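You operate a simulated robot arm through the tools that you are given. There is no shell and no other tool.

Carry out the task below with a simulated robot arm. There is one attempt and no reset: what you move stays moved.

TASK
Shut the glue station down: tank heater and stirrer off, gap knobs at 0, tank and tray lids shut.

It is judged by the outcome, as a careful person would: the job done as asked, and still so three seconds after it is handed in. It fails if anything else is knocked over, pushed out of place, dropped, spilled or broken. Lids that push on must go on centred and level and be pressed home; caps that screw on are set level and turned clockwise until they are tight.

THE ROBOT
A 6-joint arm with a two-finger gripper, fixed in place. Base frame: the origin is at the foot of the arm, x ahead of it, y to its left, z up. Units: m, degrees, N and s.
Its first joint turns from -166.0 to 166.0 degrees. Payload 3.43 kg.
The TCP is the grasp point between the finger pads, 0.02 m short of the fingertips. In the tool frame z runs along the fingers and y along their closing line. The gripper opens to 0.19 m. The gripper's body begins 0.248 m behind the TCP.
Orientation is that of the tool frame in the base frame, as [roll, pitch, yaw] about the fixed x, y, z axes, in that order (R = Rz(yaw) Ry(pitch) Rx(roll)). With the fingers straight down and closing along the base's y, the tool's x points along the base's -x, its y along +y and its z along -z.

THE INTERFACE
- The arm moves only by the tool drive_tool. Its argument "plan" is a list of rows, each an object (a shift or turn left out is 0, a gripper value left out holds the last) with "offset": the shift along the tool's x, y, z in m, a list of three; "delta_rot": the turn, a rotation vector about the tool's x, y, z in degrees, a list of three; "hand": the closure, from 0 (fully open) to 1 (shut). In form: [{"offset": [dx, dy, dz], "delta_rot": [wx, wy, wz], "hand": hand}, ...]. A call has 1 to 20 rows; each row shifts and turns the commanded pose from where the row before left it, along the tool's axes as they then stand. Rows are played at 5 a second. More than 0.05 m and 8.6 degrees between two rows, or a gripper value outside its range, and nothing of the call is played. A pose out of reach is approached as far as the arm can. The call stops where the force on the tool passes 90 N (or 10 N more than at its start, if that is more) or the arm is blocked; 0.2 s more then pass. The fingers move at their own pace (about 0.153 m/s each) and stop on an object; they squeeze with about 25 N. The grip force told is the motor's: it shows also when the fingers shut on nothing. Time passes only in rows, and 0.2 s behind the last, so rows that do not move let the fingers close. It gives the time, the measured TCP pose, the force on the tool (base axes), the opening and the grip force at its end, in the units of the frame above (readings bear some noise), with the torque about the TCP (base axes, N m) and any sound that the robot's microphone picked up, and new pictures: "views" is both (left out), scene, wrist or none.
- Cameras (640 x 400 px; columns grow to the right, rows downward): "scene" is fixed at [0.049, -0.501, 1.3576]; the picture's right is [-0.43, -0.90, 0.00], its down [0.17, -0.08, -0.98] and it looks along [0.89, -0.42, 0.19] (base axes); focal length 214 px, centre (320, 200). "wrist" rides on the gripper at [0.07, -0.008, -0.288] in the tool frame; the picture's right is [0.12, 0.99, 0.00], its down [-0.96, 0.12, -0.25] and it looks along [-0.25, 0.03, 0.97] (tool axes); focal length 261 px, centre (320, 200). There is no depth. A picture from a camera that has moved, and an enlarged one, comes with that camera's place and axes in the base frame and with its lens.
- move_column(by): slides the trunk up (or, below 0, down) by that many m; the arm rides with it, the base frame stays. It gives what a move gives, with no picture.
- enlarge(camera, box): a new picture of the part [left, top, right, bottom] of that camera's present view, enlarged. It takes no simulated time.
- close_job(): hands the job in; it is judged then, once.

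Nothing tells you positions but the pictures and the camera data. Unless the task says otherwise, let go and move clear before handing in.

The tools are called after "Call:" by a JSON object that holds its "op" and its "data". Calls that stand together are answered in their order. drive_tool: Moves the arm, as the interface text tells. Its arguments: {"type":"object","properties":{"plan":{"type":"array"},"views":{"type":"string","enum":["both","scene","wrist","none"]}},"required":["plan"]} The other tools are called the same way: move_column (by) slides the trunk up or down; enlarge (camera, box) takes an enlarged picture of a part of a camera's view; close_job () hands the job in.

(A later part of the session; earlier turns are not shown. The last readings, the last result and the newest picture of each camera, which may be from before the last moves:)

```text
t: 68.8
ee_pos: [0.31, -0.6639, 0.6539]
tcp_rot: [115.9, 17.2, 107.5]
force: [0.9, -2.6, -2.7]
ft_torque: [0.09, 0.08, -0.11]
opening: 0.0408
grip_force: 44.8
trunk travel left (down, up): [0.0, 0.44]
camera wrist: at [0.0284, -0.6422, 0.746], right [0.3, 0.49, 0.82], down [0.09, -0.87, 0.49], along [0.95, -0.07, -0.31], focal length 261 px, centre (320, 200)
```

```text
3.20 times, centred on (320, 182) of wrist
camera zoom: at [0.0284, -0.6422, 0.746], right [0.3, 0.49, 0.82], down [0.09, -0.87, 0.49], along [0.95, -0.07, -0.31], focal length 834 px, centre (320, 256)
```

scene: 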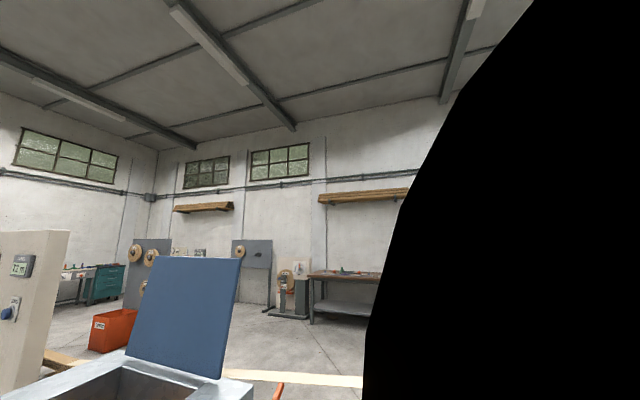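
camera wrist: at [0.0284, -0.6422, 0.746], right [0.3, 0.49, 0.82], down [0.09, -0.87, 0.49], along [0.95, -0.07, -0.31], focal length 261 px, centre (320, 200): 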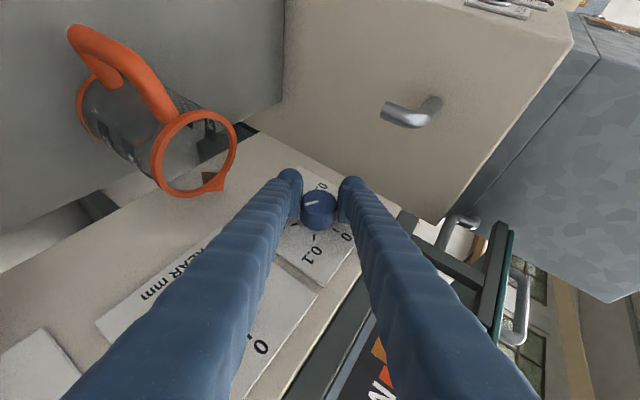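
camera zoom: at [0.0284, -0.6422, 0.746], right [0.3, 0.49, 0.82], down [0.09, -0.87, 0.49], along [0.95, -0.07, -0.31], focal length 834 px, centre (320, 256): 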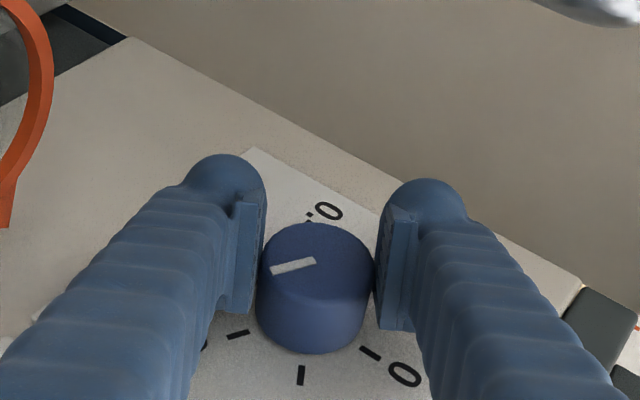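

Centring is excellent, with forces near zero. I'll turn counter-clockwise.

Call:
{"op": "drive_tool", "data": {"plan": [{"delta_rot": [2.454, 0, -1.74], "offset": [0, -0.0003, 0]}, {"delta_rot": [2.454, 0, -1.74], "offset": [0, -0.0003, 0]}, {"delta_rot": [2.454, 0, -1.74], "offset": [0, -0.0003, 0]}, {"delta_rot": [2.454, 0, -1.74], "offset": [0, -0.0003, 0]}, {"delta_rot": [2.454, 0, -1.74], "offset": [0, -0.0003, 0]}, {"delta_rot": [2.454, 0, -1.74], "offset": [0, -0.0003, 0]}, {"delta_rot": [2.454, 0, -1.74], "offset": [0, -0.0003, 0]}, {"delta_rot": [2.454, 0, -1.74], "offset": [0, -0.0003, 0]}, {}], "views": "wrist"}}

Call:
{"op": "enlarge", "data": {"camera": "wrist", "box": [220, 120, 420, 245]}}

```text
t: 70.8
ee_pos: [0.3093, -0.662, 0.6537]
tcp_rot: [139.0, 28.3, 116.7]
force: [-1.5, 14.0, 17.6]
ft_torque: [-0.11, -0.07, -0.01]
opening: 0.0406
grip_force: 44.9
trunk travel left (down, up): [0.0, 0.44]
camera wrist: at [0.0624, -0.6033, 0.8064], right [0.48, 0.71, 0.52], down [0.26, -0.68, 0.69], along [0.84, -0.2, -0.51], focal length 261 px, centre (320, 200)
```

wrist: 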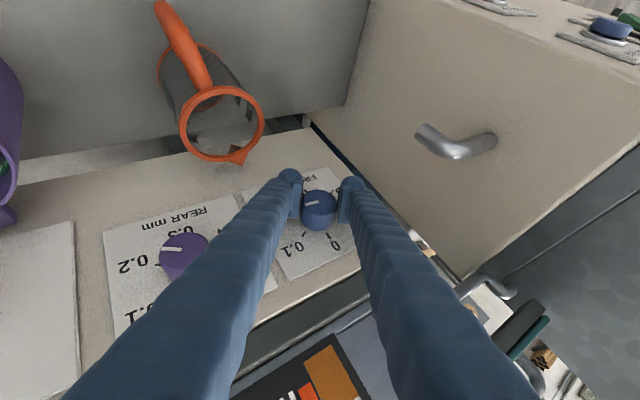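

```text
3.20 times, centred on (320, 182) of wrist
camera zoom: at [0.0624, -0.6033, 0.8064], right [0.48, 0.71, 0.52], down [0.26, -0.68, 0.69], along [0.84, -0.2, -0.51], focal length 834 px, centre (320, 256)
```

zoom: 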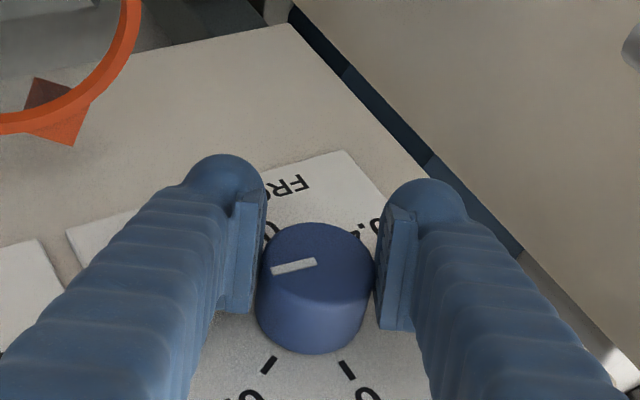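

It's turning well. I'll continue with a slight correction.

Call:
{"op": "drive_tool", "data": {"plan": [{"offset": [0, 0.001, 0]}, {"delta_rot": [2.454, 0, -1.74]}, {"delta_rot": [2.454, 0, -1.74]}, {"delta_rot": [2.454, 0, -1.74]}, {"delta_rot": [2.454, 0, -1.74]}, {"delta_rot": [2.454, 0, -1.74]}, {"delta_rot": [2.454, 0, -1.74]}, {"delta_rot": [2.454, 0, -1.74]}, {"delta_rot": [2.454, 0, -1.74]}, {"delta_rot": [2.454, 0, -1.74]}, {"delta_rot": [2.454, 0, -1.74]}, {}], "views": "wrist"}}

Call:
{"op": "enlarge", "data": {"camera": "wrist", "box": [220, 120, 420, 245]}}

```text
t: 73.4
ee_pos: [0.3087, -0.6631, 0.6522]
tcp_rot: [173.8, 35.3, 135.2]
force: [-1.1, -0.6, 2.6]
ft_torque: [-0.02, 0.02, -0.37]
opening: 0.0404
grip_force: 44.9
trunk travel left (down, up): [0.0, 0.44]
camera wrist: at [0.1232, -0.5335, 0.8446], right [0.58, 0.81, 0.02], down [0.51, -0.39, 0.77], along [0.63, -0.44, -0.64], focal length 261 px, centre (320, 200)
```

wrist: 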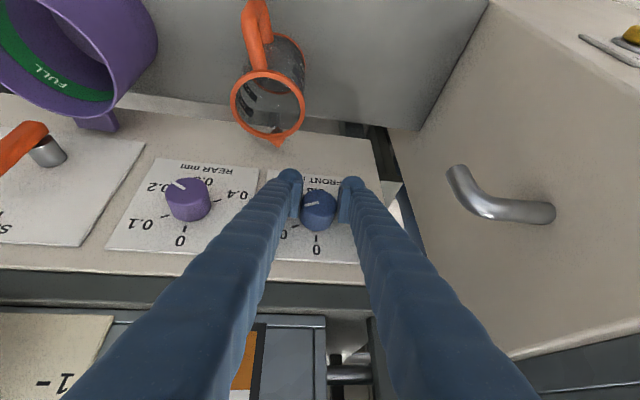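

```text
3.20 times, centred on (320, 182) of wrist
camera zoom: at [0.1232, -0.5335, 0.8446], right [0.58, 0.81, 0.02], down [0.51, -0.39, 0.77], along [0.63, -0.44, -0.64], focal length 834 px, centre (320, 256)
```

zoom: 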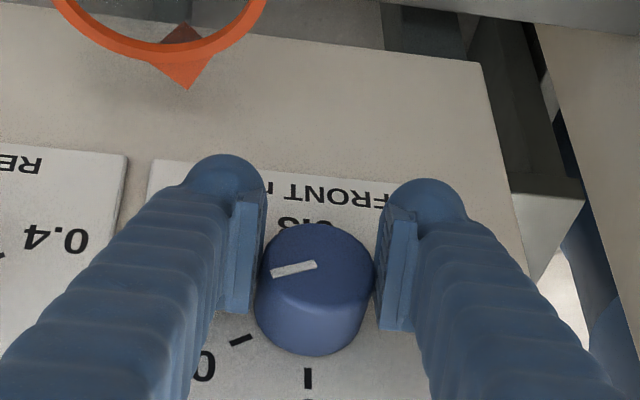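

That's about halfway; the pointer is near 0.1. I'll release, back off, re-index the grip by -68° and grip again.

Call:
{"op": "drive_tool", "data": {"plan": [{"hand": 0.55}, {}, {"offset": [0.0335, 0, -0.0238]}, {}, {"delta_rot": [-6.55, 0, 4.63]}, {"delta_rot": [-6.55, 0, 4.63]}, {"delta_rot": [-6.55, 0, 4.63]}, {"delta_rot": [-6.55, 0, 4.63]}, {"delta_rot": [-6.55, 0, 4.63]}, {"delta_rot": [-6.55, 0, 4.63]}, {"delta_rot": [-6.55, 0, 4.63]}, {"delta_rot": [-6.55, 0, 4.63]}, {"delta_rot": [-3.3, 0, 2.3]}, {}, {}], "views": "wrist"}}

Call:
{"op": "enlarge", "data": {"camera": "wrist", "box": [220, 120, 420, 245]}}

```text
t: 76.6
ee_pos: [0.2772, -0.6362, 0.6519]
tcp_rot: [103.7, 9.6, 104.7]
force: [-0.1, 0.7, 0.6]
ft_torque: [0.0, -0.03, 0.0]
opening: 0.0855
grip_force: 0.1
trunk travel left (down, up): [0.0, 0.44]
camera wrist: at [-0.0148, -0.6297, 0.6994], right [0.15, 0.33, 0.93], down [0.03, -0.94, 0.33], along [0.99, -0.02, -0.15], focal length 261 px, centre (320, 200)
```

wrist: 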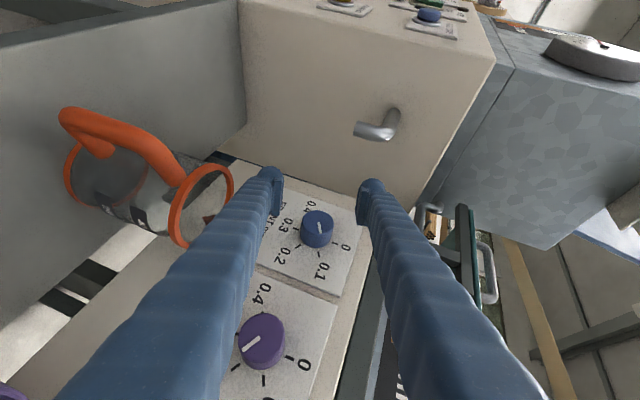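

```text
3.20 times, centred on (320, 182) of wrist
camera zoom: at [-0.0148, -0.6297, 0.6994], right [0.15, 0.33, 0.93], down [0.03, -0.94, 0.33], along [0.99, -0.02, -0.15], focal length 834 px, centre (320, 256)
```

zoom: 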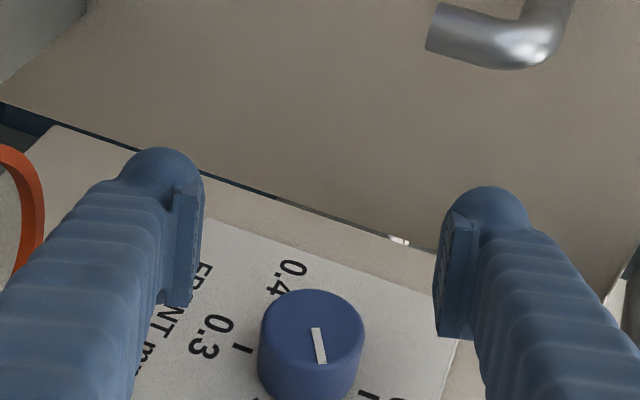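

The pointer is now close to 0.1. I'll push in, grip and turn again.

Call:
{"op": "drive_tool", "data": {"plan": [{"offset": [-0.0168, 0, 0.0119]}, {"offset": [-0.0168, 0, 0.0119]}, {}, {"hand": 0.7}, {"hand": 0.76}, {"hand": 1.0}, {}, {}, {"delta_rot": [2.454, 0, -1.74]}, {"delta_rot": [2.454, 0, -1.74]}, {"delta_rot": [2.454, 0, -1.74]}, {"delta_rot": [2.454, 0, -1.74]}, {"delta_rot": [2.454, 0, -1.74]}, {"delta_rot": [2.454, 0, -1.74]}, {"delta_rot": [2.454, 0, -1.74]}, {"delta_rot": [2.454, 0, -1.74]}, {"delta_rot": [2.454, 0, -1.74]}, {}], "views": "wrist"}}

Call:
{"op": "enlarge", "data": {"camera": "wrist", "box": [220, 120, 420, 245]}}

```text
t: 80.4
ee_pos: [0.3077, -0.6635, 0.6547]
tcp_rot: [127.7, 23.8, 111.7]
force: [10.1, -2.5, 25.6]
ft_torque: [-0.07, -0.1, -0.38]
opening: 0.0397
grip_force: 44.5
trunk travel left (down, up): [0.0, 0.44]
camera wrist: at [0.0447, -0.6243, 0.781], right [0.41, 0.62, 0.67], down [0.17, -0.77, 0.61], along [0.9, -0.13, -0.42], focal length 261 px, centre (320, 200)
```

wrist: 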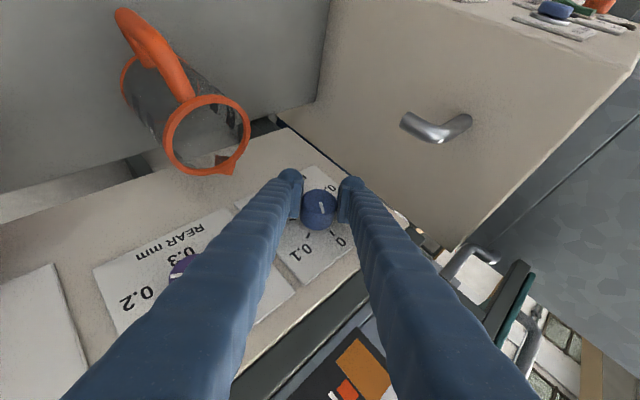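

```text
3.20 times, centred on (320, 182) of wrist
camera zoom: at [0.0447, -0.6243, 0.781], right [0.41, 0.62, 0.67], down [0.17, -0.77, 0.61], along [0.9, -0.13, -0.42], focal length 834 px, centre (320, 256)
```

zoom: 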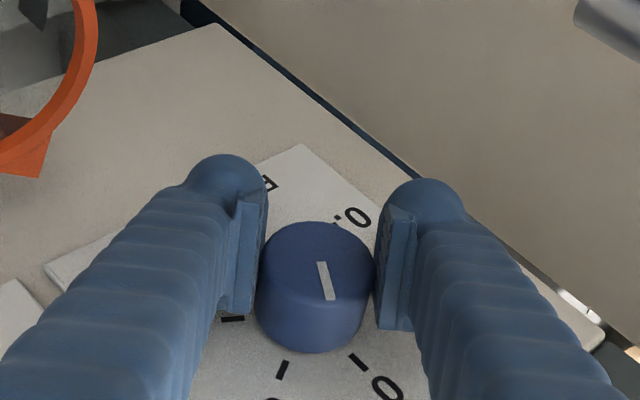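

About 33° to go. I'll relieve the small side load and continue.

Call:
{"op": "drive_tool", "data": {"plan": [{"offset": [0, 0.001, 0]}, {"delta_rot": [2.454, 0, -1.74], "offset": [0, 0.0001, 0]}, {"delta_rot": [2.454, 0, -1.74], "offset": [0, 0.0001, 0]}, {"delta_rot": [2.454, 0, -1.74], "offset": [0, 0.0001, 0]}, {"delta_rot": [2.454, 0, -1.74], "offset": [0, 0.0001, 0]}, {"delta_rot": [2.454, 0, -1.74], "offset": [0, 0.0001, 0]}, {"delta_rot": [2.454, 0, -1.74], "offset": [0, 0.0001, 0]}, {"delta_rot": [2.454, 0, -1.74], "offset": [0, 0.0001, 0]}, {"delta_rot": [2.454, 0, -1.74], "offset": [0, 0.0001, 0]}, {"delta_rot": [2.454, 0, -1.74], "offset": [0, 0.0001, 0]}, {"delta_rot": [2.454, 0, -1.74], "offset": [0, 0.0001, 0]}, {"delta_rot": [2.454, 0, -1.74], "offset": [0, 0.0001, 0]}, {}], "views": "wrist"}}

Call:
{"op": "enlarge", "data": {"camera": "wrist", "box": [220, 120, 420, 245]}}

```text
t: 83.2
ee_pos: [0.3091, -0.6626, 0.6528]
tcp_rot: [163.8, 34.2, 129.7]
force: [-13.0, -11.0, -15.4]
ft_torque: [0.46, -0.18, -0.71]
opening: 0.0398
grip_force: 45.2
trunk travel left (down, up): [0.0, 0.44]
camera wrist: at [0.1061, -0.5536, 0.8394], right [0.57, 0.8, 0.16], down [0.44, -0.47, 0.76], along [0.69, -0.37, -0.62], focal length 261 px, centre (320, 200)
```

wrist: 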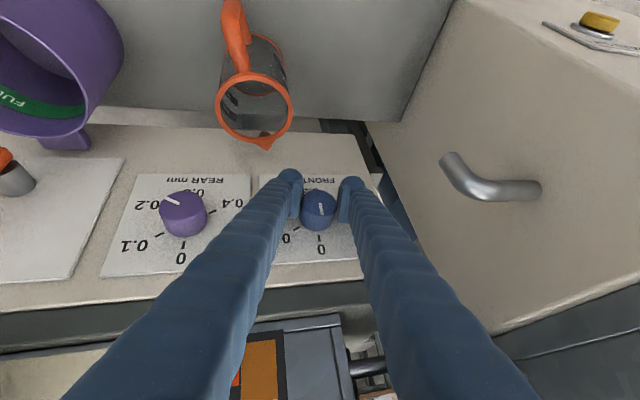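

```text
3.20 times, centred on (320, 182) of wrist
camera zoom: at [0.1061, -0.5536, 0.8394], right [0.57, 0.8, 0.16], down [0.44, -0.47, 0.76], along [0.69, -0.37, -0.62], focal length 834 px, centre (320, 256)
```

zoom: 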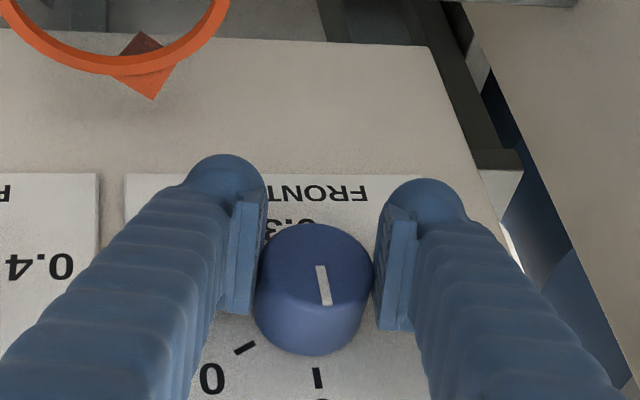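

The pointer is essentially at 0, with maybe 2° left. I'll nudge it 2° more, then release and check.

Call:
{"op": "drive_tool", "data": {"plan": [{"delta_rot": [1.64, 0, -1.16]}, {}, {"hand": 0.55}, {}, {"offset": [0.0335, 0, -0.0238]}, {"offset": [0.02, 0, -0.014]}, {}], "views": "wrist"}}

Call:
{"op": "enlarge", "data": {"camera": "wrist", "box": [120, 130, 370, 280]}}

Call:
{"op": "enlarge", "data": {"camera": "wrist", "box": [270, 160, 370, 260]}}

```text
t: 84.8
ee_pos: [0.2608, -0.6186, 0.655]
tcp_rot: [166.2, 34.8, 131.1]
force: [0.3, 0.0, 0.8]
ft_torque: [0.01, -0.01, -0.04]
opening: 0.0855
grip_force: 0.1
trunk travel left (down, up): [0.0, 0.44]
camera wrist: at [0.0622, -0.5046, 0.8432], right [0.57, 0.81, 0.13], down [0.46, -0.45, 0.77], along [0.68, -0.38, -0.63], focal length 261 px, centre (320, 200)
```

wrist: 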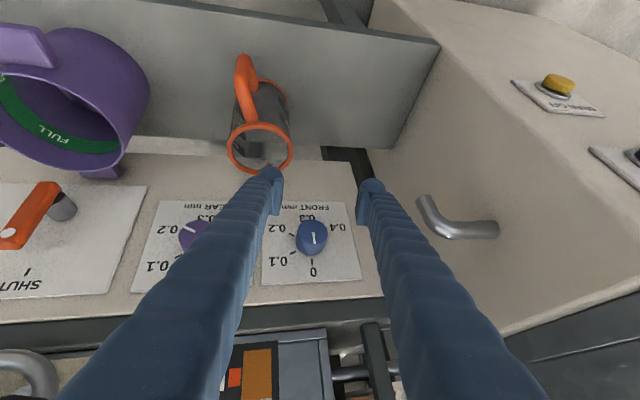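

```text
2.56 times, centred on (245, 205) of wrist
camera zoom: at [0.0622, -0.5046, 0.8432], right [0.57, 0.81, 0.13], down [0.46, -0.45, 0.77], along [0.68, -0.38, -0.63], focal length 667 px, centre (512, 187)
```

zoom: 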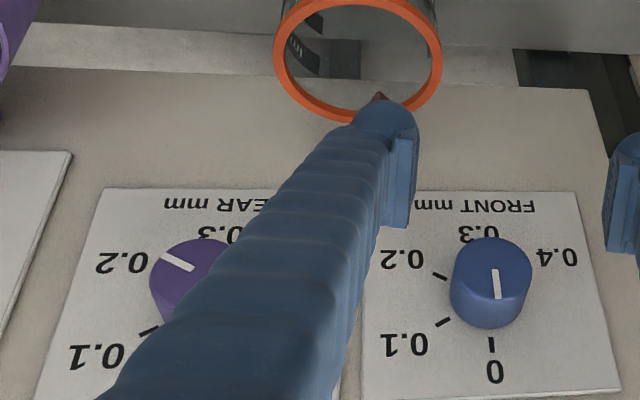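

```text
4.00 times, centred on (320, 210) of wrist
camera zoom: at [0.0622, -0.5046, 0.8432], right [0.57, 0.81, 0.13], down [0.46, -0.45, 0.77], along [0.68, -0.38, -0.63], focal length 1043 px, centre (320, 160)
```

zoom: 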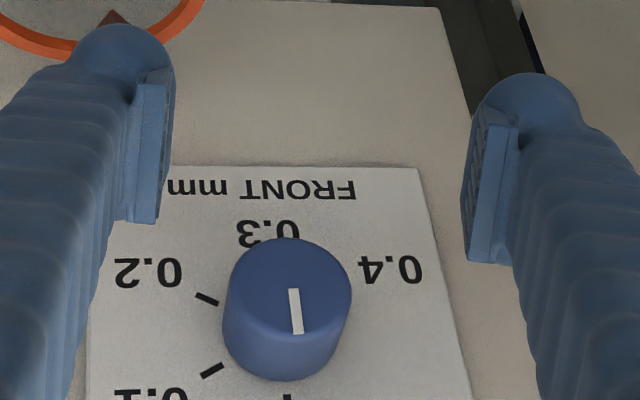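

The front gap knob is at 0. Now the rear (purple) knob: I'll slide left in front of it and set the starting grip angle.

Call:
{"op": "drive_tool", "data": {"plan": [{"offset": [-0.0053, -0.0473, -0.0078]}, {"offset": [-0.0053, -0.0473, -0.0078]}, {"offset": [-0.0053, -0.0473, -0.0078]}, {}, {"delta_rot": [-6.7, 0, 4.75]}, {"delta_rot": [-6.7, 0, 4.75]}, {"delta_rot": [-6.7, 0, 4.75]}, {"delta_rot": [-6.7, 0, 4.75]}, {"delta_rot": [-6.7, 0, 4.75]}, {"delta_rot": [-6.7, 0, 4.75]}, {}, {}], "views": "wrist"}}

Call:
{"op": "enlarge", "data": {"camera": "wrist", "box": [220, 120, 420, 245]}}

```text
t: 87.4
ee_pos: [0.164, -0.7277, 0.6545]
tcp_rot: [114.6, 16.7, 107.3]
force: [0.4, 0.4, 0.3]
ft_torque: [0.01, -0.04, 0.01]
opening: 0.0856
grip_force: 0.1
trunk travel left (down, up): [0.0, 0.44]
camera wrist: at [-0.1172, -0.7103, 0.7416], right [0.28, 0.48, 0.83], down [0.09, -0.88, 0.47], along [0.95, -0.06, -0.29], focal length 261 px, centre (320, 200)
```

wrist: 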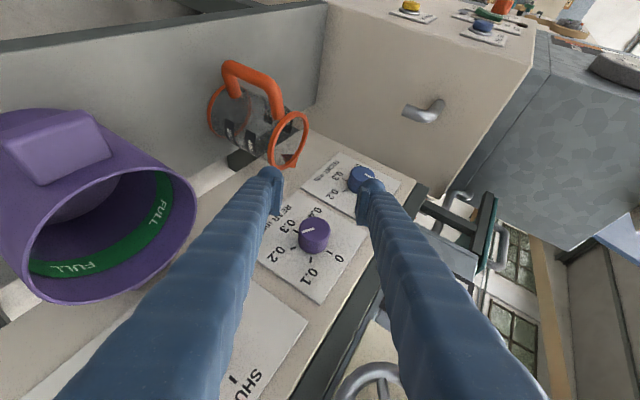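

```text
3.20 times, centred on (320, 182) of wrist
camera zoom: at [-0.1172, -0.7103, 0.7416], right [0.28, 0.48, 0.83], down [0.09, -0.88, 0.47], along [0.95, -0.06, -0.29], focal length 834 px, centre (320, 256)
```

zoom: 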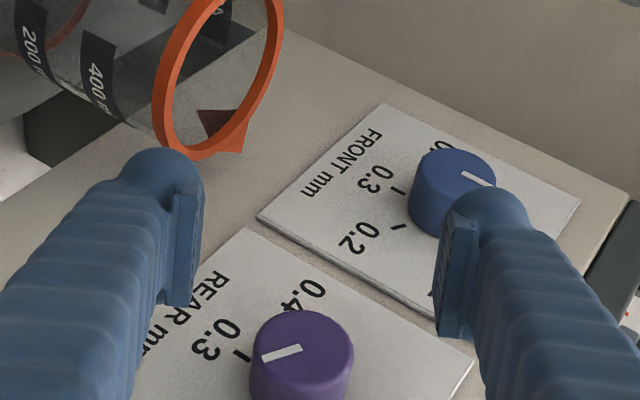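

I'm lined up with the purple knob. I'll push in and grip.

Call:
{"op": "drive_tool", "data": {"plan": [{"offset": [-0.0178, -0.0003, 0.0143]}, {"offset": [-0.0178, -0.0003, 0.0143]}, {"offset": [-0.0178, -0.0003, 0.0143]}, {}, {"hand": 0.7}, {"hand": 0.76}, {"hand": 1.0}, {}, {}], "views": "wrist"}}

Call:
{"op": "enlarge", "data": {"camera": "wrist", "box": [220, 120, 420, 245]}}

```text
t: 89.4
ee_pos: [0.2185, -0.7675, 0.6508]
tcp_rot: [114.6, 16.5, 107.4]
force: [-47.6, 17.7, -17.3]
ft_torque: [1.03, 1.55, -1.33]
opening: 0.0409
grip_force: 24.7
trunk travel left (down, up): [0.0, 0.44]
camera wrist: at [-0.0643, -0.7509, 0.7382], right [0.28, 0.48, 0.83], down [0.09, -0.88, 0.47], along [0.95, -0.06, -0.29], focal length 261 px, centre (320, 200)
```

wrist: 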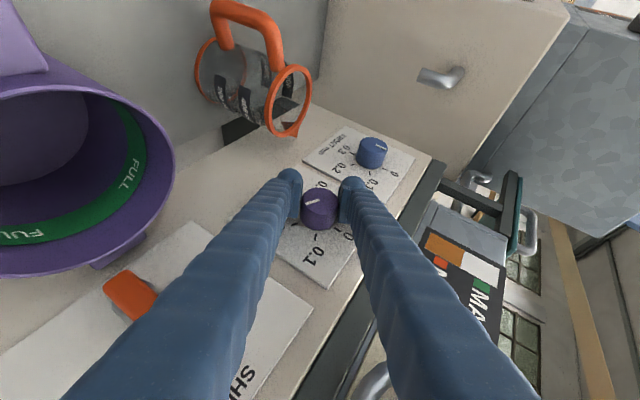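

```text
3.20 times, centred on (320, 182) of wrist
camera zoom: at [-0.0643, -0.7509, 0.7382], right [0.28, 0.48, 0.83], down [0.09, -0.88, 0.47], along [0.95, -0.06, -0.29], focal length 834 px, centre (320, 256)
```

zoom: 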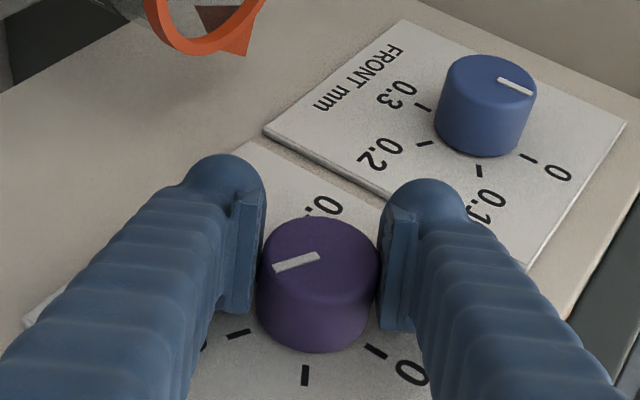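

The fingertips are pressing on the plate at about 48 N, so the panel is slightly nearer here. I'll ease back 7 mm while holding the knob.

Call:
{"op": "drive_tool", "data": {"plan": [{"offset": [0.0029, 0, -0.002]}, {"offset": [0.0029, 0, -0.002]}, {}], "views": "none"}}

```text
t: 90.2
ee_pos: [0.2167, -0.7667, 0.6509]
tcp_rot: [114.5, 16.7, 107.2]
force: [26.5, -15.8, -19.0]
ft_torque: [0.64, 0.46, -0.41]
opening: 0.0389
grip_force: 45.1
trunk travel left (down, up): [0.0, 0.44]
```

I'll loosen and regrip at this depth to clear the residual loads.

Call:
{"op": "drive_tool", "data": {"plan": [{"hand": 0.72, "offset": [0, -0.001, 0]}, {}, {"hand": 1.0}, {}, {}], "views": "wrist"}}

Call:
{"op": "enlarge", "data": {"camera": "wrist", "box": [220, 120, 420, 245]}}

```text
t: 91.4
ee_pos: [0.2127, -0.765, 0.6512]
tcp_rot: [114.5, 16.7, 107.3]
force: [-3.3, 2.1, 11.5]
ft_torque: [0.43, 0.5, -0.2]
opening: 0.0387
grip_force: 45.5
trunk travel left (down, up): [0.0, 0.44]
camera wrist: at [-0.0683, -0.7477, 0.7387], right [0.28, 0.48, 0.83], down [0.09, -0.88, 0.48], along [0.96, -0.06, -0.29], focal length 261 px, centre (320, 200)
```

wrist: 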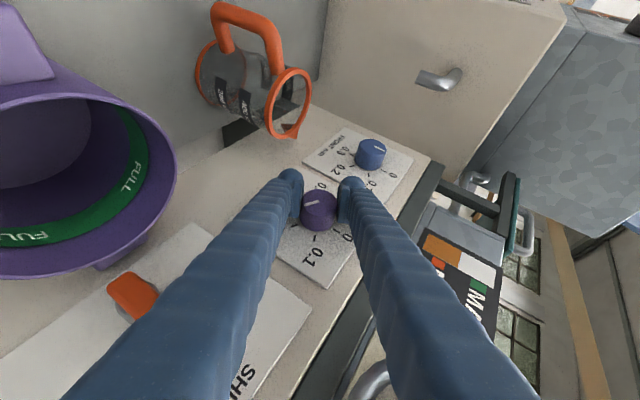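

```text
3.20 times, centred on (320, 182) of wrist
camera zoom: at [-0.0683, -0.7477, 0.7387], right [0.28, 0.48, 0.83], down [0.09, -0.88, 0.48], along [0.96, -0.06, -0.29], focal length 834 px, centre (320, 256)
```

zoom: 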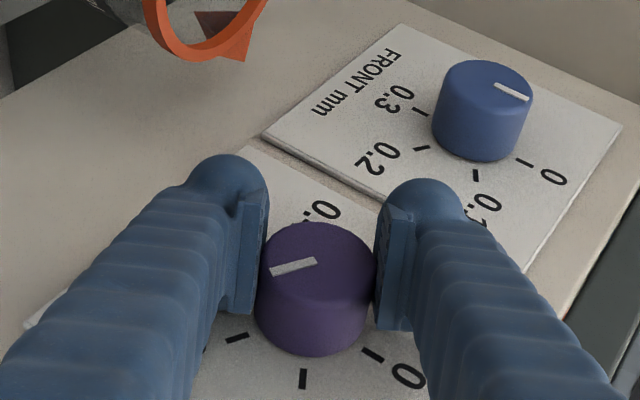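

Loads are small now. I'll turn the purple knob counter-clockwise.

Call:
{"op": "drive_tool", "data": {"plan": [{"delta_rot": [2.454, 0, -1.74], "offset": [0, 0.0001, 0]}, {"delta_rot": [2.454, 0, -1.74], "offset": [0, 0.0001, 0]}, {"delta_rot": [2.454, 0, -1.74], "offset": [0, 0.0001, 0]}, {"delta_rot": [2.454, 0, -1.74], "offset": [0, 0.0001, 0]}, {"delta_rot": [2.454, 0, -1.74], "offset": [0, 0.0001, 0]}, {"delta_rot": [2.454, 0, -1.74], "offset": [0, 0.0001, 0]}, {"delta_rot": [2.454, 0, -1.74], "offset": [0, 0.0001, 0]}, {"delta_rot": [2.454, 0, -1.74], "offset": [0, 0.0001, 0]}, {}], "views": "none"}}

```text
t: 93.4
ee_pos: [0.2127, -0.7668, 0.6495]
tcp_rot: [137.7, 27.9, 116.0]
force: [-5.3, -10.2, -10.8]
ft_torque: [0.34, 0.26, -0.93]
opening: 0.0392
grip_force: 45.1
trunk travel left (down, up): [0.0, 0.44]
```

Going well; I'll continue.

Call:
{"op": "drive_tool", "data": {"plan": [{"delta_rot": [2.454, 0, -1.74], "offset": [0, -0.0003, 0]}, {"delta_rot": [2.454, 0, -1.74], "offset": [0, -0.0002, 0]}, {"delta_rot": [2.454, 0, -1.74], "offset": [0, -0.0002, 0]}, {"delta_rot": [2.454, 0, -1.74], "offset": [0, -0.0002, 0]}, {"delta_rot": [2.454, 0, -1.74], "offset": [0, -0.0002, 0]}, {"delta_rot": [2.454, 0, -1.74], "offset": [0, -0.0002, 0]}, {"delta_rot": [2.454, 0, -1.74], "offset": [0, -0.0002, 0]}, {"delta_rot": [2.454, 0, -1.74], "offset": [0, -0.0002, 0]}, {"delta_rot": [2.454, 0, -1.74], "offset": [0, -0.0002, 0]}, {"delta_rot": [2.454, 0, -1.74], "offset": [0, -0.0002, 0]}, {"delta_rot": [2.454, 0, -1.74], "offset": [0, -0.0002, 0]}, {"delta_rot": [2.454, 0, -1.74], "offset": [0, -0.0002, 0]}, {}], "views": "wrist"}}

Call:
{"op": "enlarge", "data": {"camera": "wrist", "box": [220, 120, 420, 245]}}

```text
t: 96.2
ee_pos: [0.2095, -0.7693, 0.6477]
tcp_rot: [179.4, 35.4, 138.5]
force: [-31.4, -24.8, -20.6]
ft_torque: [0.22, -0.17, -1.34]
opening: 0.0395
grip_force: 45.1
trunk travel left (down, up): [0.0, 0.44]
camera wrist: at [0.0352, -0.6274, 0.8424], right [0.58, 0.81, -0.06], down [0.56, -0.34, 0.76], along [0.6, -0.48, -0.65], focal length 261 px, centre (320, 200)
```

wrist: 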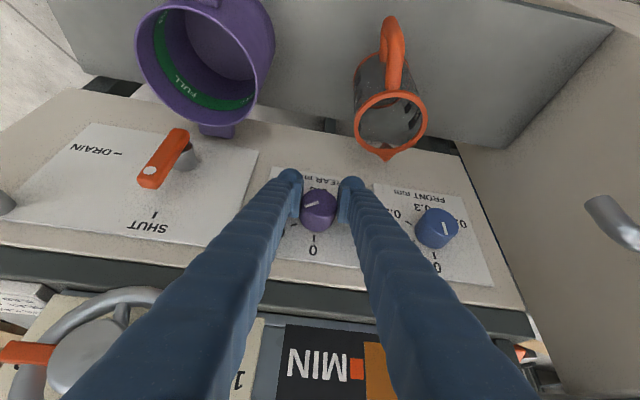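

```text
3.20 times, centred on (320, 182) of wrist
camera zoom: at [0.0352, -0.6274, 0.8424], right [0.58, 0.81, -0.06], down [0.56, -0.34, 0.76], along [0.6, -0.48, -0.65], focal length 834 px, centre (320, 256)
```

zoom: 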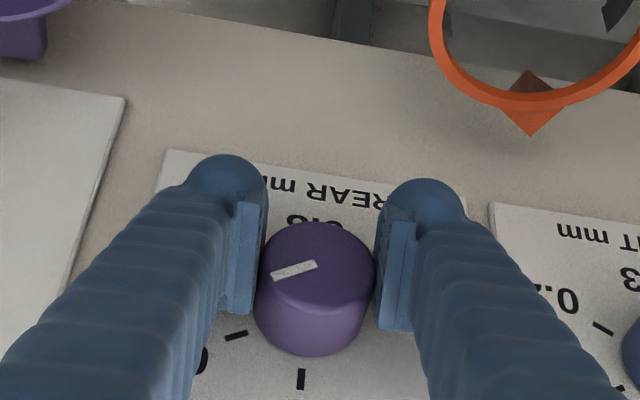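

Halfway; the pointer is near 0.1. I'll release, re-index the grip and look.

Call:
{"op": "drive_tool", "data": {"plan": [{"hand": 0.55}, {}, {"offset": [0.0335, -0.001, -0.0238]}, {}, {"delta_rot": [-6.55, 0, 4.63]}, {"delta_rot": [-6.55, 0, 4.63]}, {"delta_rot": [-6.55, 0, 4.63]}, {"delta_rot": [-6.55, 0, 4.63]}, {"delta_rot": [-6.55, 0, 4.63]}, {"delta_rot": [-6.55, 0, 4.63]}, {"delta_rot": [-6.55, 0, 4.63]}, {"delta_rot": [-6.55, 0, 4.63]}, {}, {}], "views": "wrist"}}

Call:
{"op": "enlarge", "data": {"camera": "wrist", "box": [220, 120, 420, 245]}}

```text
t: 99.2
ee_pos: [0.18, -0.7412, 0.6504]
tcp_rot: [111.0, 14.5, 106.3]
force: [-0.3, -0.2, 0.0]
ft_torque: [-0.01, -0.01, 0.02]
opening: 0.0855
grip_force: 0.2
trunk travel left (down, up): [0.0, 0.44]
camera wrist: at [-0.1055, -0.7283, 0.7246], right [0.24, 0.43, 0.87], down [0.07, -0.9, 0.43], along [0.97, -0.05, -0.25], focal length 261 px, centre (320, 200)
```

wrist: 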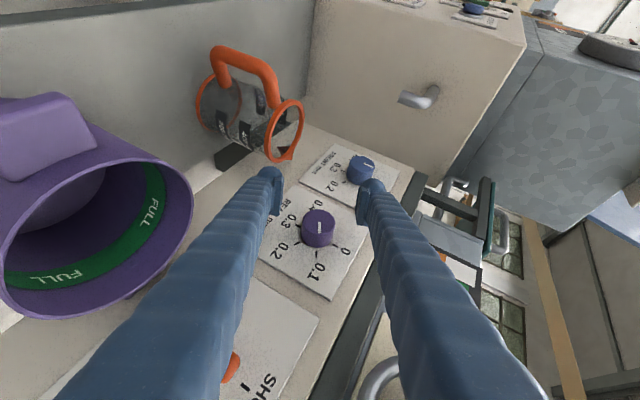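

```text
3.20 times, centred on (320, 182) of wrist
camera zoom: at [-0.1055, -0.7283, 0.7246], right [0.24, 0.43, 0.87], down [0.07, -0.9, 0.43], along [0.97, -0.05, -0.25], focal length 834 px, centre (320, 256)
```

zoom: 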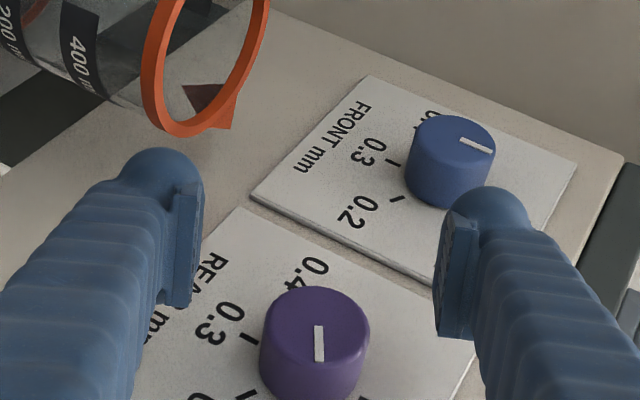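

Centred. I'll push in, grip and turn through the remaining angle.

Call:
{"op": "drive_tool", "data": {"plan": [{"offset": [-0.016, 0.0007, 0.0113]}, {"offset": [-0.016, 0.0007, 0.0113]}, {}, {"hand": 0.7}, {"hand": 0.76}, {"hand": 1.0}, {}, {}, {"delta_rot": [2.454, 0, -1.74]}, {"delta_rot": [2.454, 0, -1.74]}, {"delta_rot": [2.454, 0, -1.74]}, {"delta_rot": [2.454, 0, -1.74]}, {"delta_rot": [2.454, 0, -1.74]}, {"delta_rot": [2.454, 0, -1.74]}, {"delta_rot": [2.454, 0, -1.74]}, {"delta_rot": [2.454, 0, -1.74]}, {"delta_rot": [2.454, 0, -1.74]}, {}], "views": "none"}}

```text
t: 103.0
ee_pos: [0.2111, -0.7668, 0.6517]
tcp_rot: [136.7, 27.6, 115.7]
force: [13.7, -5.3, -5.8]
ft_torque: [0.3, 0.31, -0.14]
opening: 0.0396
grip_force: 44.8
trunk travel left (down, up): [0.0, 0.44]
```

Call:
{"op": "drive_tool", "data": {"plan": [{"delta_rot": [2.454, 0, -1.74], "offset": [0, -0.0002, 0]}, {"delta_rot": [2.454, 0, -1.74], "offset": [0, -0.0002, 0]}, {"delta_rot": [2.454, 0, -1.74], "offset": [0, -0.0002, 0]}, {"delta_rot": [2.454, 0, -1.74], "offset": [0, -0.0002, 0]}, {"delta_rot": [2.454, 0, -1.74], "offset": [0, -0.0002, 0]}, {"delta_rot": [2.454, 0, -1.74], "offset": [0, -0.0002, 0]}, {"delta_rot": [2.454, 0, -1.74], "offset": [0, -0.0002, 0]}, {"delta_rot": [2.454, 0, -1.74], "offset": [0, -0.0002, 0]}, {"delta_rot": [2.454, 0, -1.74], "offset": [0, -0.0002, 0]}, {"delta_rot": [2.454, 0, -1.74], "offset": [0, -0.0002, 0]}, {}], "views": "wrist"}}

Call:
{"op": "enlarge", "data": {"camera": "wrist", "box": [220, 120, 420, 245]}}

```text
t: 105.4
ee_pos: [0.2099, -0.767, 0.6499]
tcp_rot: [170.9, 35.1, 133.9]
force: [6.9, 3.8, -17.3]
ft_torque: [0.25, 0.36, -0.42]
opening: 0.0395
grip_force: 45.2
trunk travel left (down, up): [0.0, 0.44]
camera wrist: at [0.0179, -0.6448, 0.8402], right [0.58, 0.81, 0.06], down [0.49, -0.41, 0.77], along [0.65, -0.41, -0.64], focal length 261 px, centre (320, 200)
```

wrist: 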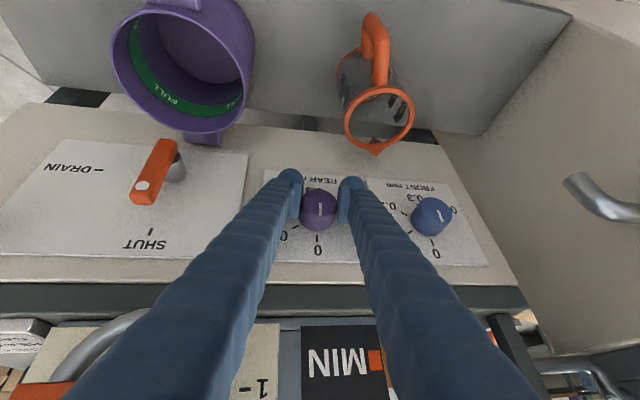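

```text
3.20 times, centred on (320, 182) of wrist
camera zoom: at [0.0179, -0.6448, 0.8402], right [0.58, 0.81, 0.06], down [0.49, -0.41, 0.77], along [0.65, -0.41, -0.64], focal length 834 px, centre (320, 256)
```

zoom: 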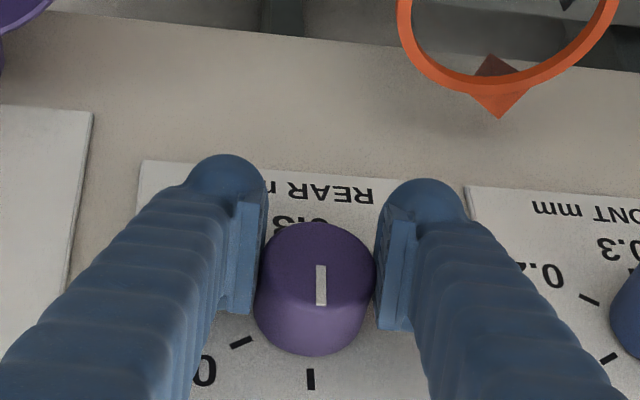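

The rear pointer is within about 2° of 0. I'll finish the turn, release and back off.

Call:
{"op": "drive_tool", "data": {"plan": [{"delta_rot": [2.05, 0, -1.45]}, {}, {"hand": 0.55}, {}, {"offset": [0.0335, 0, -0.0238]}, {"offset": [0.0335, 0, -0.0238]}, {}], "views": "wrist"}}

Call:
{"op": "enlarge", "data": {"camera": "wrist", "box": [260, 160, 460, 285]}}

```text
t: 107.0
ee_pos: [0.1469, -0.714, 0.65]
tcp_rot: [173.8, 35.5, 135.6]
force: [0.0, -0.2, -0.1]
ft_torque: [0.01, -0.05, -0.01]
opening: 0.0854
grip_force: 0.1
trunk travel left (down, up): [0.0, 0.44]
camera wrist: at [-0.0389, -0.5843, 0.8418], right [0.58, 0.82, 0.02], down [0.51, -0.38, 0.77], along [0.63, -0.43, -0.64], focal length 261 px, centre (320, 200)
```

wrist: 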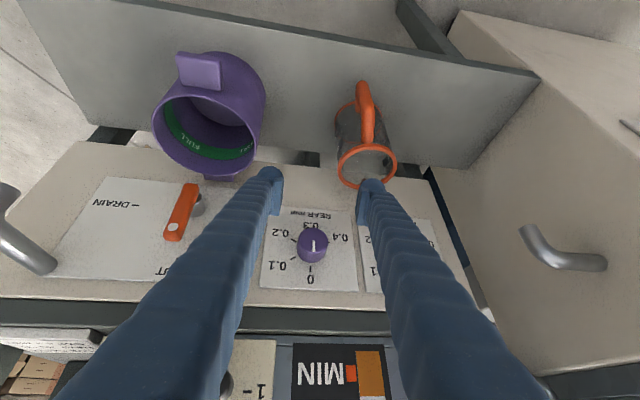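

```text
3.20 times, centred on (360, 222) of wrist
camera zoom: at [-0.0389, -0.5843, 0.8418], right [0.58, 0.82, 0.02], down [0.51, -0.38, 0.77], along [0.63, -0.43, -0.64], focal length 834 px, centre (192, 128)
```

zoom: 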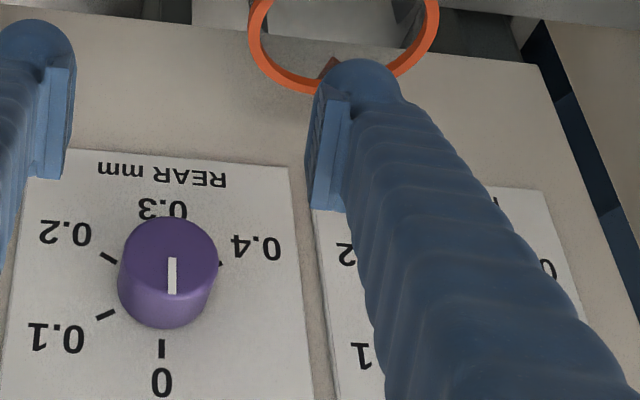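

Both gap knobs are at 0. Next is the tray lid: I'll back out and rise to get a good look at it.

Call:
{"op": "drive_tool", "data": {"plan": [{"offset": [0.033, 0, -0.023]}, {"offset": [0.033, 0, -0.023]}, {"offset": [-0.0278, 0, -0.039], "delta_rot": [2.0, 0, -1.4]}, {"offset": [-0.0278, 0, -0.039], "delta_rot": [2.0, 0, -1.4]}, {"offset": [-0.0278, 0, -0.039]}, {"offset": [-0.0278, 0, -0.039]}, {"offset": [-0.0278, 0, -0.039]}, {"offset": [-0.0278, 0, -0.039]}, {"offset": [-0.0278, 0, -0.039]}, {"offset": [-0.0278, 0, -0.039]}, {"offset": [0, 0.04, 0]}, {"offset": [0, 0.04, 0]}, {"offset": [0, 0.04, 0], "hand": 0.2}, {"offset": [0, 0.04, 0]}, {}], "views": "wrist"}}

Call:
{"op": "enlarge", "data": {"camera": "wrist", "box": [200, 80, 440, 230]}}

```text
t: 110.2
ee_pos: [0.1863, -0.5451, 1.0349]
tcp_rot: [179.9, 35.6, 139.0]
force: [0.1, 0.4, 0.2]
ft_torque: [-0.09, 0.05, -0.05]
opening: 0.1522
grip_force: 0.0
trunk travel left (down, up): [0.0, 0.44]
camera wrist: at [0.0105, -0.403, 1.2269], right [0.58, 0.81, -0.07], down [0.56, -0.33, 0.76], along [0.6, -0.48, -0.64], focal length 261 px, centre (320, 200)
```

wrist: 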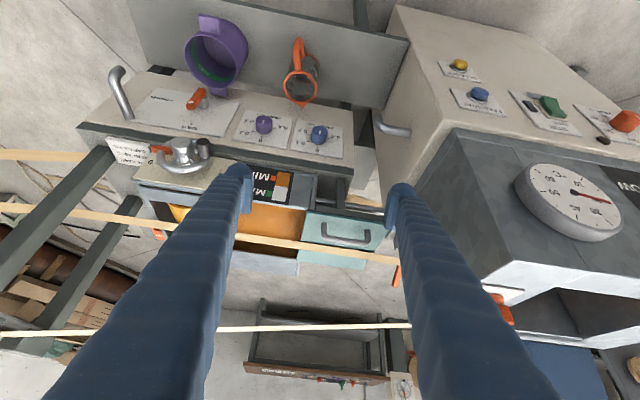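

```text
2.67 times, centred on (320, 155) of wrist
camera zoom: at [0.0105, -0.403, 1.2269], right [0.58, 0.81, -0.07], down [0.56, -0.33, 0.76], along [0.6, -0.48, -0.64], focal length 695 px, centre (320, 320)
```

zoom: 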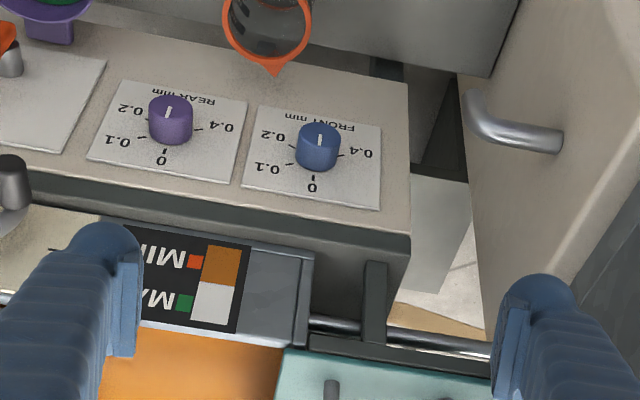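

Call:
{"op": "enlarge", "data": {"camera": "wrist", "box": [230, 160, 410, 290]}}

```text
3.08 times, centred on (320, 225) of wrist
camera zoom: at [0.0105, -0.403, 1.2269], right [0.58, 0.81, -0.07], down [0.56, -0.33, 0.76], along [0.6, -0.48, -0.64], focal length 802 px, centre (320, 123)
```

zoom: 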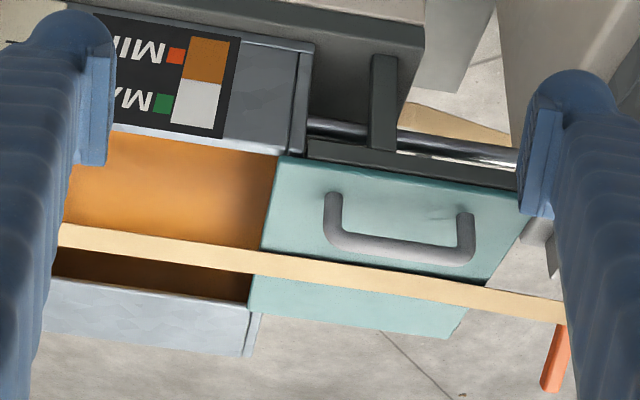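

The tray lid is a flat sliding plate with a D-handle, and a web strip crosses over its far half. I need a lower-angle view to judge the clearance under the strip.

Call:
{"op": "drive_tool", "data": {"plan": [{"delta_rot": [0, -7, 0]}, {"delta_rot": [0, -7, 0]}, {"delta_rot": [0, -7, 0]}, {"offset": [0.04, 0, 0.025]}, {"offset": [0.03, 0, 0.02]}, {}, {}], "views": "wrist"}}

Call:
{"op": "enlarge", "data": {"camera": "wrist", "box": [230, 120, 410, 250]}}

```text
t: 111.8
ee_pos: [0.179, -0.564, 0.961]
tcp_rot: [179.6, 56.4, 138.8]
force: [0.9, -0.2, -0.1]
ft_torque: [0.02, -0.03, 0.03]
opening: 0.1518
grip_force: 0.0
out of reach, approached as far as the arm can: row 4, 5
trunk travel left (down, up): [0.0, 0.44]
camera wrist: at [-0.0381, -0.388, 1.0615], right [0.6, 0.8, -0.09], down [0.32, -0.13, 0.94], along [0.74, -0.59, -0.33], focal length 261 px, centre (320, 200)
```

wrist: 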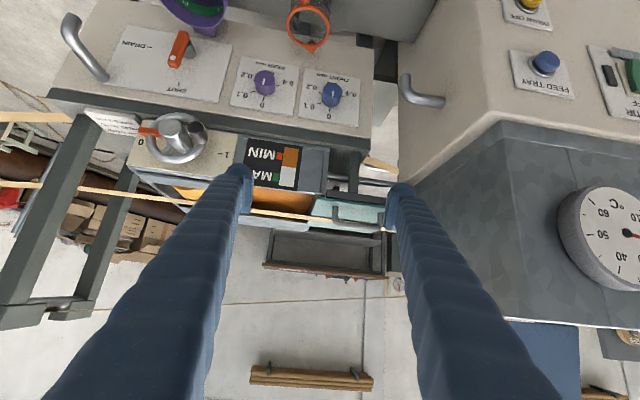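

```text
3.08 times, centred on (320, 185) of wrist
camera zoom: at [-0.0381, -0.388, 1.0615], right [0.6, 0.8, -0.09], down [0.32, -0.13, 0.94], along [0.74, -0.59, -0.33], focal length 802 px, centre (320, 246)
```

zoom: 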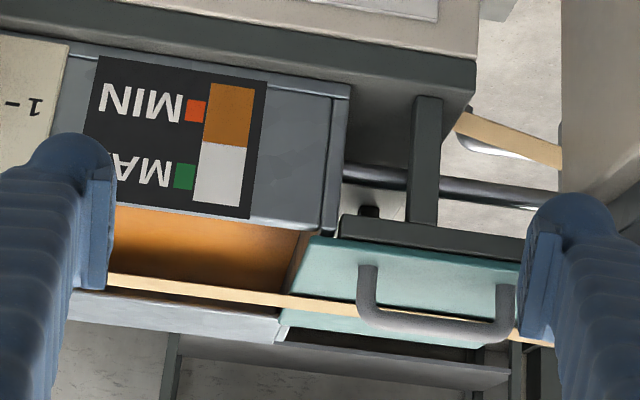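

The low view shows the near strip lies just above the lid, well behind the handle, and there's a second strip near z 1.09 further back. Coming in tilted from the base side keeps me clear of both. I'll move to a pre-grasp above the handle.

Call:
{"op": "drive_tool", "data": {"plan": [{"delta_rot": [0, 7, 0]}, {"delta_rot": [0, 7, 0]}, {"delta_rot": [0, 7, 0]}, {}, {"offset": [-0.015, 0.03, -0.022]}, {"offset": [-0.015, 0.03, -0.022]}, {"offset": [0, 0.031, 0]}, {"offset": [-0.04, 0, 0.022]}, {"offset": [-0.04, 0, 0.022]}, {"offset": [-0.04, 0, 0.022]}, {}, {}], "views": "wrist"}}

Call:
{"op": "enlarge", "data": {"camera": "wrist", "box": [220, 120, 420, 245]}}

```text
t: 114.4
ee_pos: [0.3397, -0.5853, 1.0297]
tcp_rot: [179.9, 35.5, 138.9]
force: [0.3, -0.4, 0.0]
ft_torque: [-0.01, 0.01, 0.01]
opening: 0.1519
grip_force: 0.0
trunk travel left (down, up): [0.0, 0.44]
camera wrist: at [0.1646, -0.4424, 1.2238], right [0.58, 0.81, -0.07], down [0.56, -0.33, 0.76], along [0.6, -0.48, -0.64], focal length 261 px, centre (320, 200)
```

wrist: 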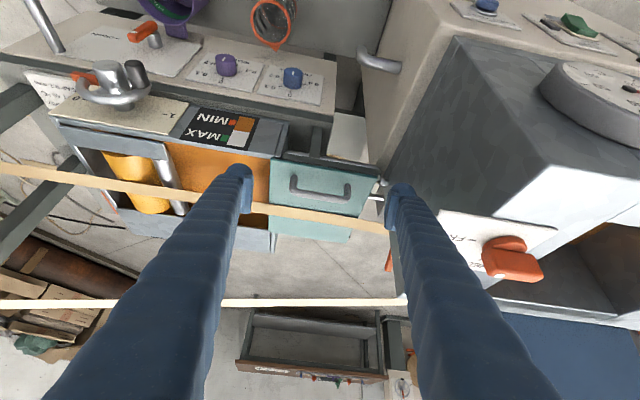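

```text
3.20 times, centred on (320, 182) of wrist
camera zoom: at [0.1646, -0.4424, 1.2238], right [0.58, 0.81, -0.07], down [0.56, -0.33, 0.76], along [0.6, -0.48, -0.64], focal length 834 px, centre (320, 256)
```

zoom: 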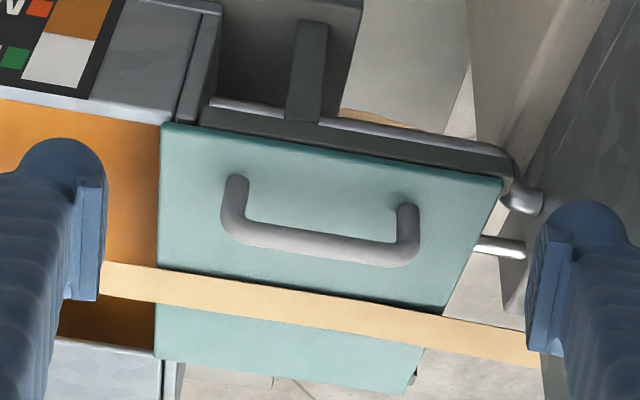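

Stereo puts the handle bar at U≈-0.21, W≈0.765, z≈0.924 and the lid top at z≈0.889. I'll approach along the tool axis, pausing short to check.

Call:
{"op": "drive_tool", "data": {"plan": [{"offset": [-0.0086, 0.0015, 0.0393]}, {"offset": [-0.0086, 0.0015, 0.0393]}, {"offset": [-0.0086, 0.0015, 0.0393]}, {}, {}], "views": "wrist"}}

Call:
{"op": "enlarge", "data": {"camera": "wrist", "box": [220, 120, 420, 245]}}

```text
t: 115.6
ee_pos: [0.4116, -0.64, 0.9485]
tcp_rot: [179.9, 35.6, 139.0]
force: [0.0, 0.3, 1.1]
ft_torque: [0.02, -0.01, 0.04]
opening: 0.1522
grip_force: 0.1
trunk travel left (down, up): [0.0, 0.44]
camera wrist: at [0.2369, -0.4979, 1.142], right [0.58, 0.81, -0.07], down [0.56, -0.33, 0.76], along [0.6, -0.48, -0.64], focal length 261 px, centre (320, 200)
```

wrist: 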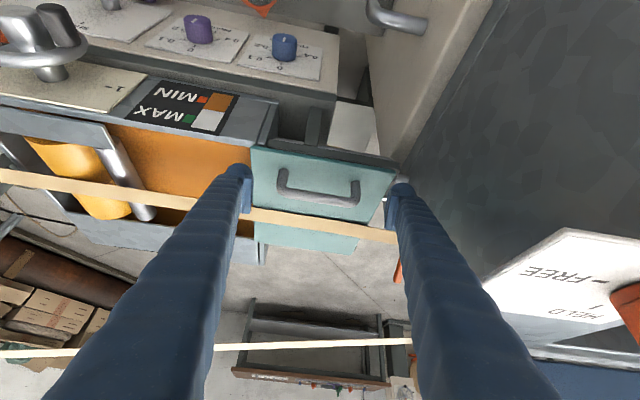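

```text
3.20 times, centred on (320, 182) of wrist
camera zoom: at [0.2369, -0.4979, 1.142], right [0.58, 0.81, -0.07], down [0.56, -0.33, 0.76], along [0.6, -0.48, -0.64], focal length 834 px, centre (320, 256)
```

zoom: 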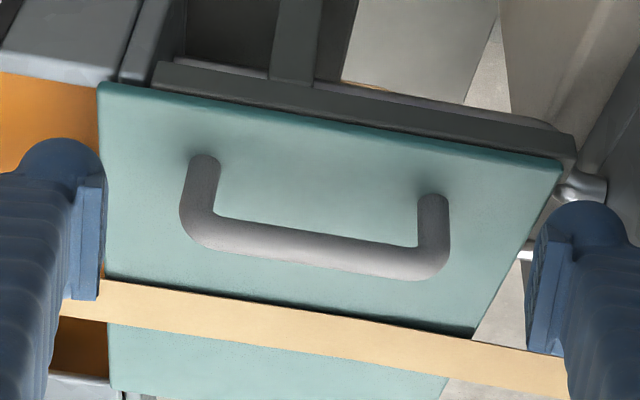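

The handle is centred between the fingers. I'll advance the last bit and close on its two ends.

Call:
{"op": "drive_tool", "data": {"plan": [{"offset": [-0.0045, 0, 0.0183]}, {"offset": [-0.0045, 0, 0.0183]}, {}, {"hand": 0.35}, {"hand": 0.5}, {}, {}], "views": "wrist"}}

Call:
{"op": "enlarge", "data": {"camera": "wrist", "box": [220, 120, 420, 245]}}

```text
t: 117.2
ee_pos: [0.4325, -0.6603, 0.9225]
tcp_rot: [179.9, 35.7, 138.9]
force: [-6.4, -12.0, -3.6]
ft_torque: [-0.6, 0.62, 0.1]
opening: 0.1101
grip_force: 45.1
trunk travel left (down, up): [0.0, 0.44]
camera wrist: at [0.2572, -0.5173, 1.116], right [0.58, 0.81, -0.07], down [0.56, -0.33, 0.76], along [0.6, -0.48, -0.64], focal length 261 px, centre (320, 200)
```

wrist: 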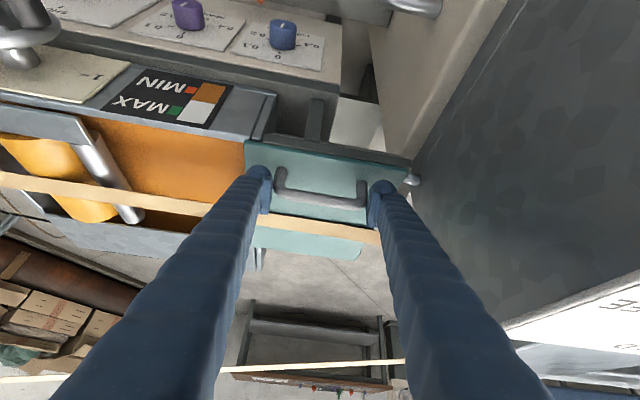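

```text
3.20 times, centred on (320, 182) of wrist
camera zoom: at [0.2572, -0.5173, 1.116], right [0.58, 0.81, -0.07], down [0.56, -0.33, 0.76], along [0.6, -0.48, -0.64], focal length 834 px, centre (320, 256)
```

zoom: 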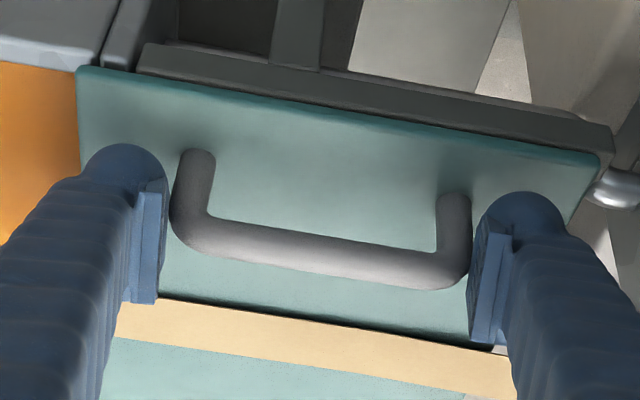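

The handle is held. I'll slide the lid left slowly and check how it moves.

Call:
{"op": "drive_tool", "data": {"plan": [{"offset": [0, -0.008, 0]}, {"offset": [0, -0.01, 0]}, {"offset": [0, -0.01, 0]}, {"offset": [0, -0.01, 0]}, {}], "views": "wrist"}}

```text
t: 118.4
ee_pos: [0.4063, -0.6851, 0.9235]
tcp_rot: [179.7, 35.5, 138.9]
force: [-11.8, 12.1, -1.9]
ft_torque: [0.37, -0.04, 0.94]
opening: 0.1099
grip_force: 45.1
trunk travel left (down, up): [0.0, 0.44]
camera wrist: at [0.2314, -0.5433, 1.1165], right [0.58, 0.81, -0.07], down [0.56, -0.33, 0.76], along [0.6, -0.48, -0.65], focal length 261 px, centre (320, 200)
```

wrist: 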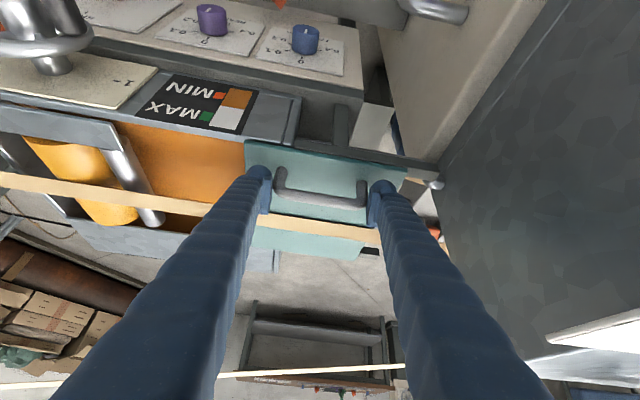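

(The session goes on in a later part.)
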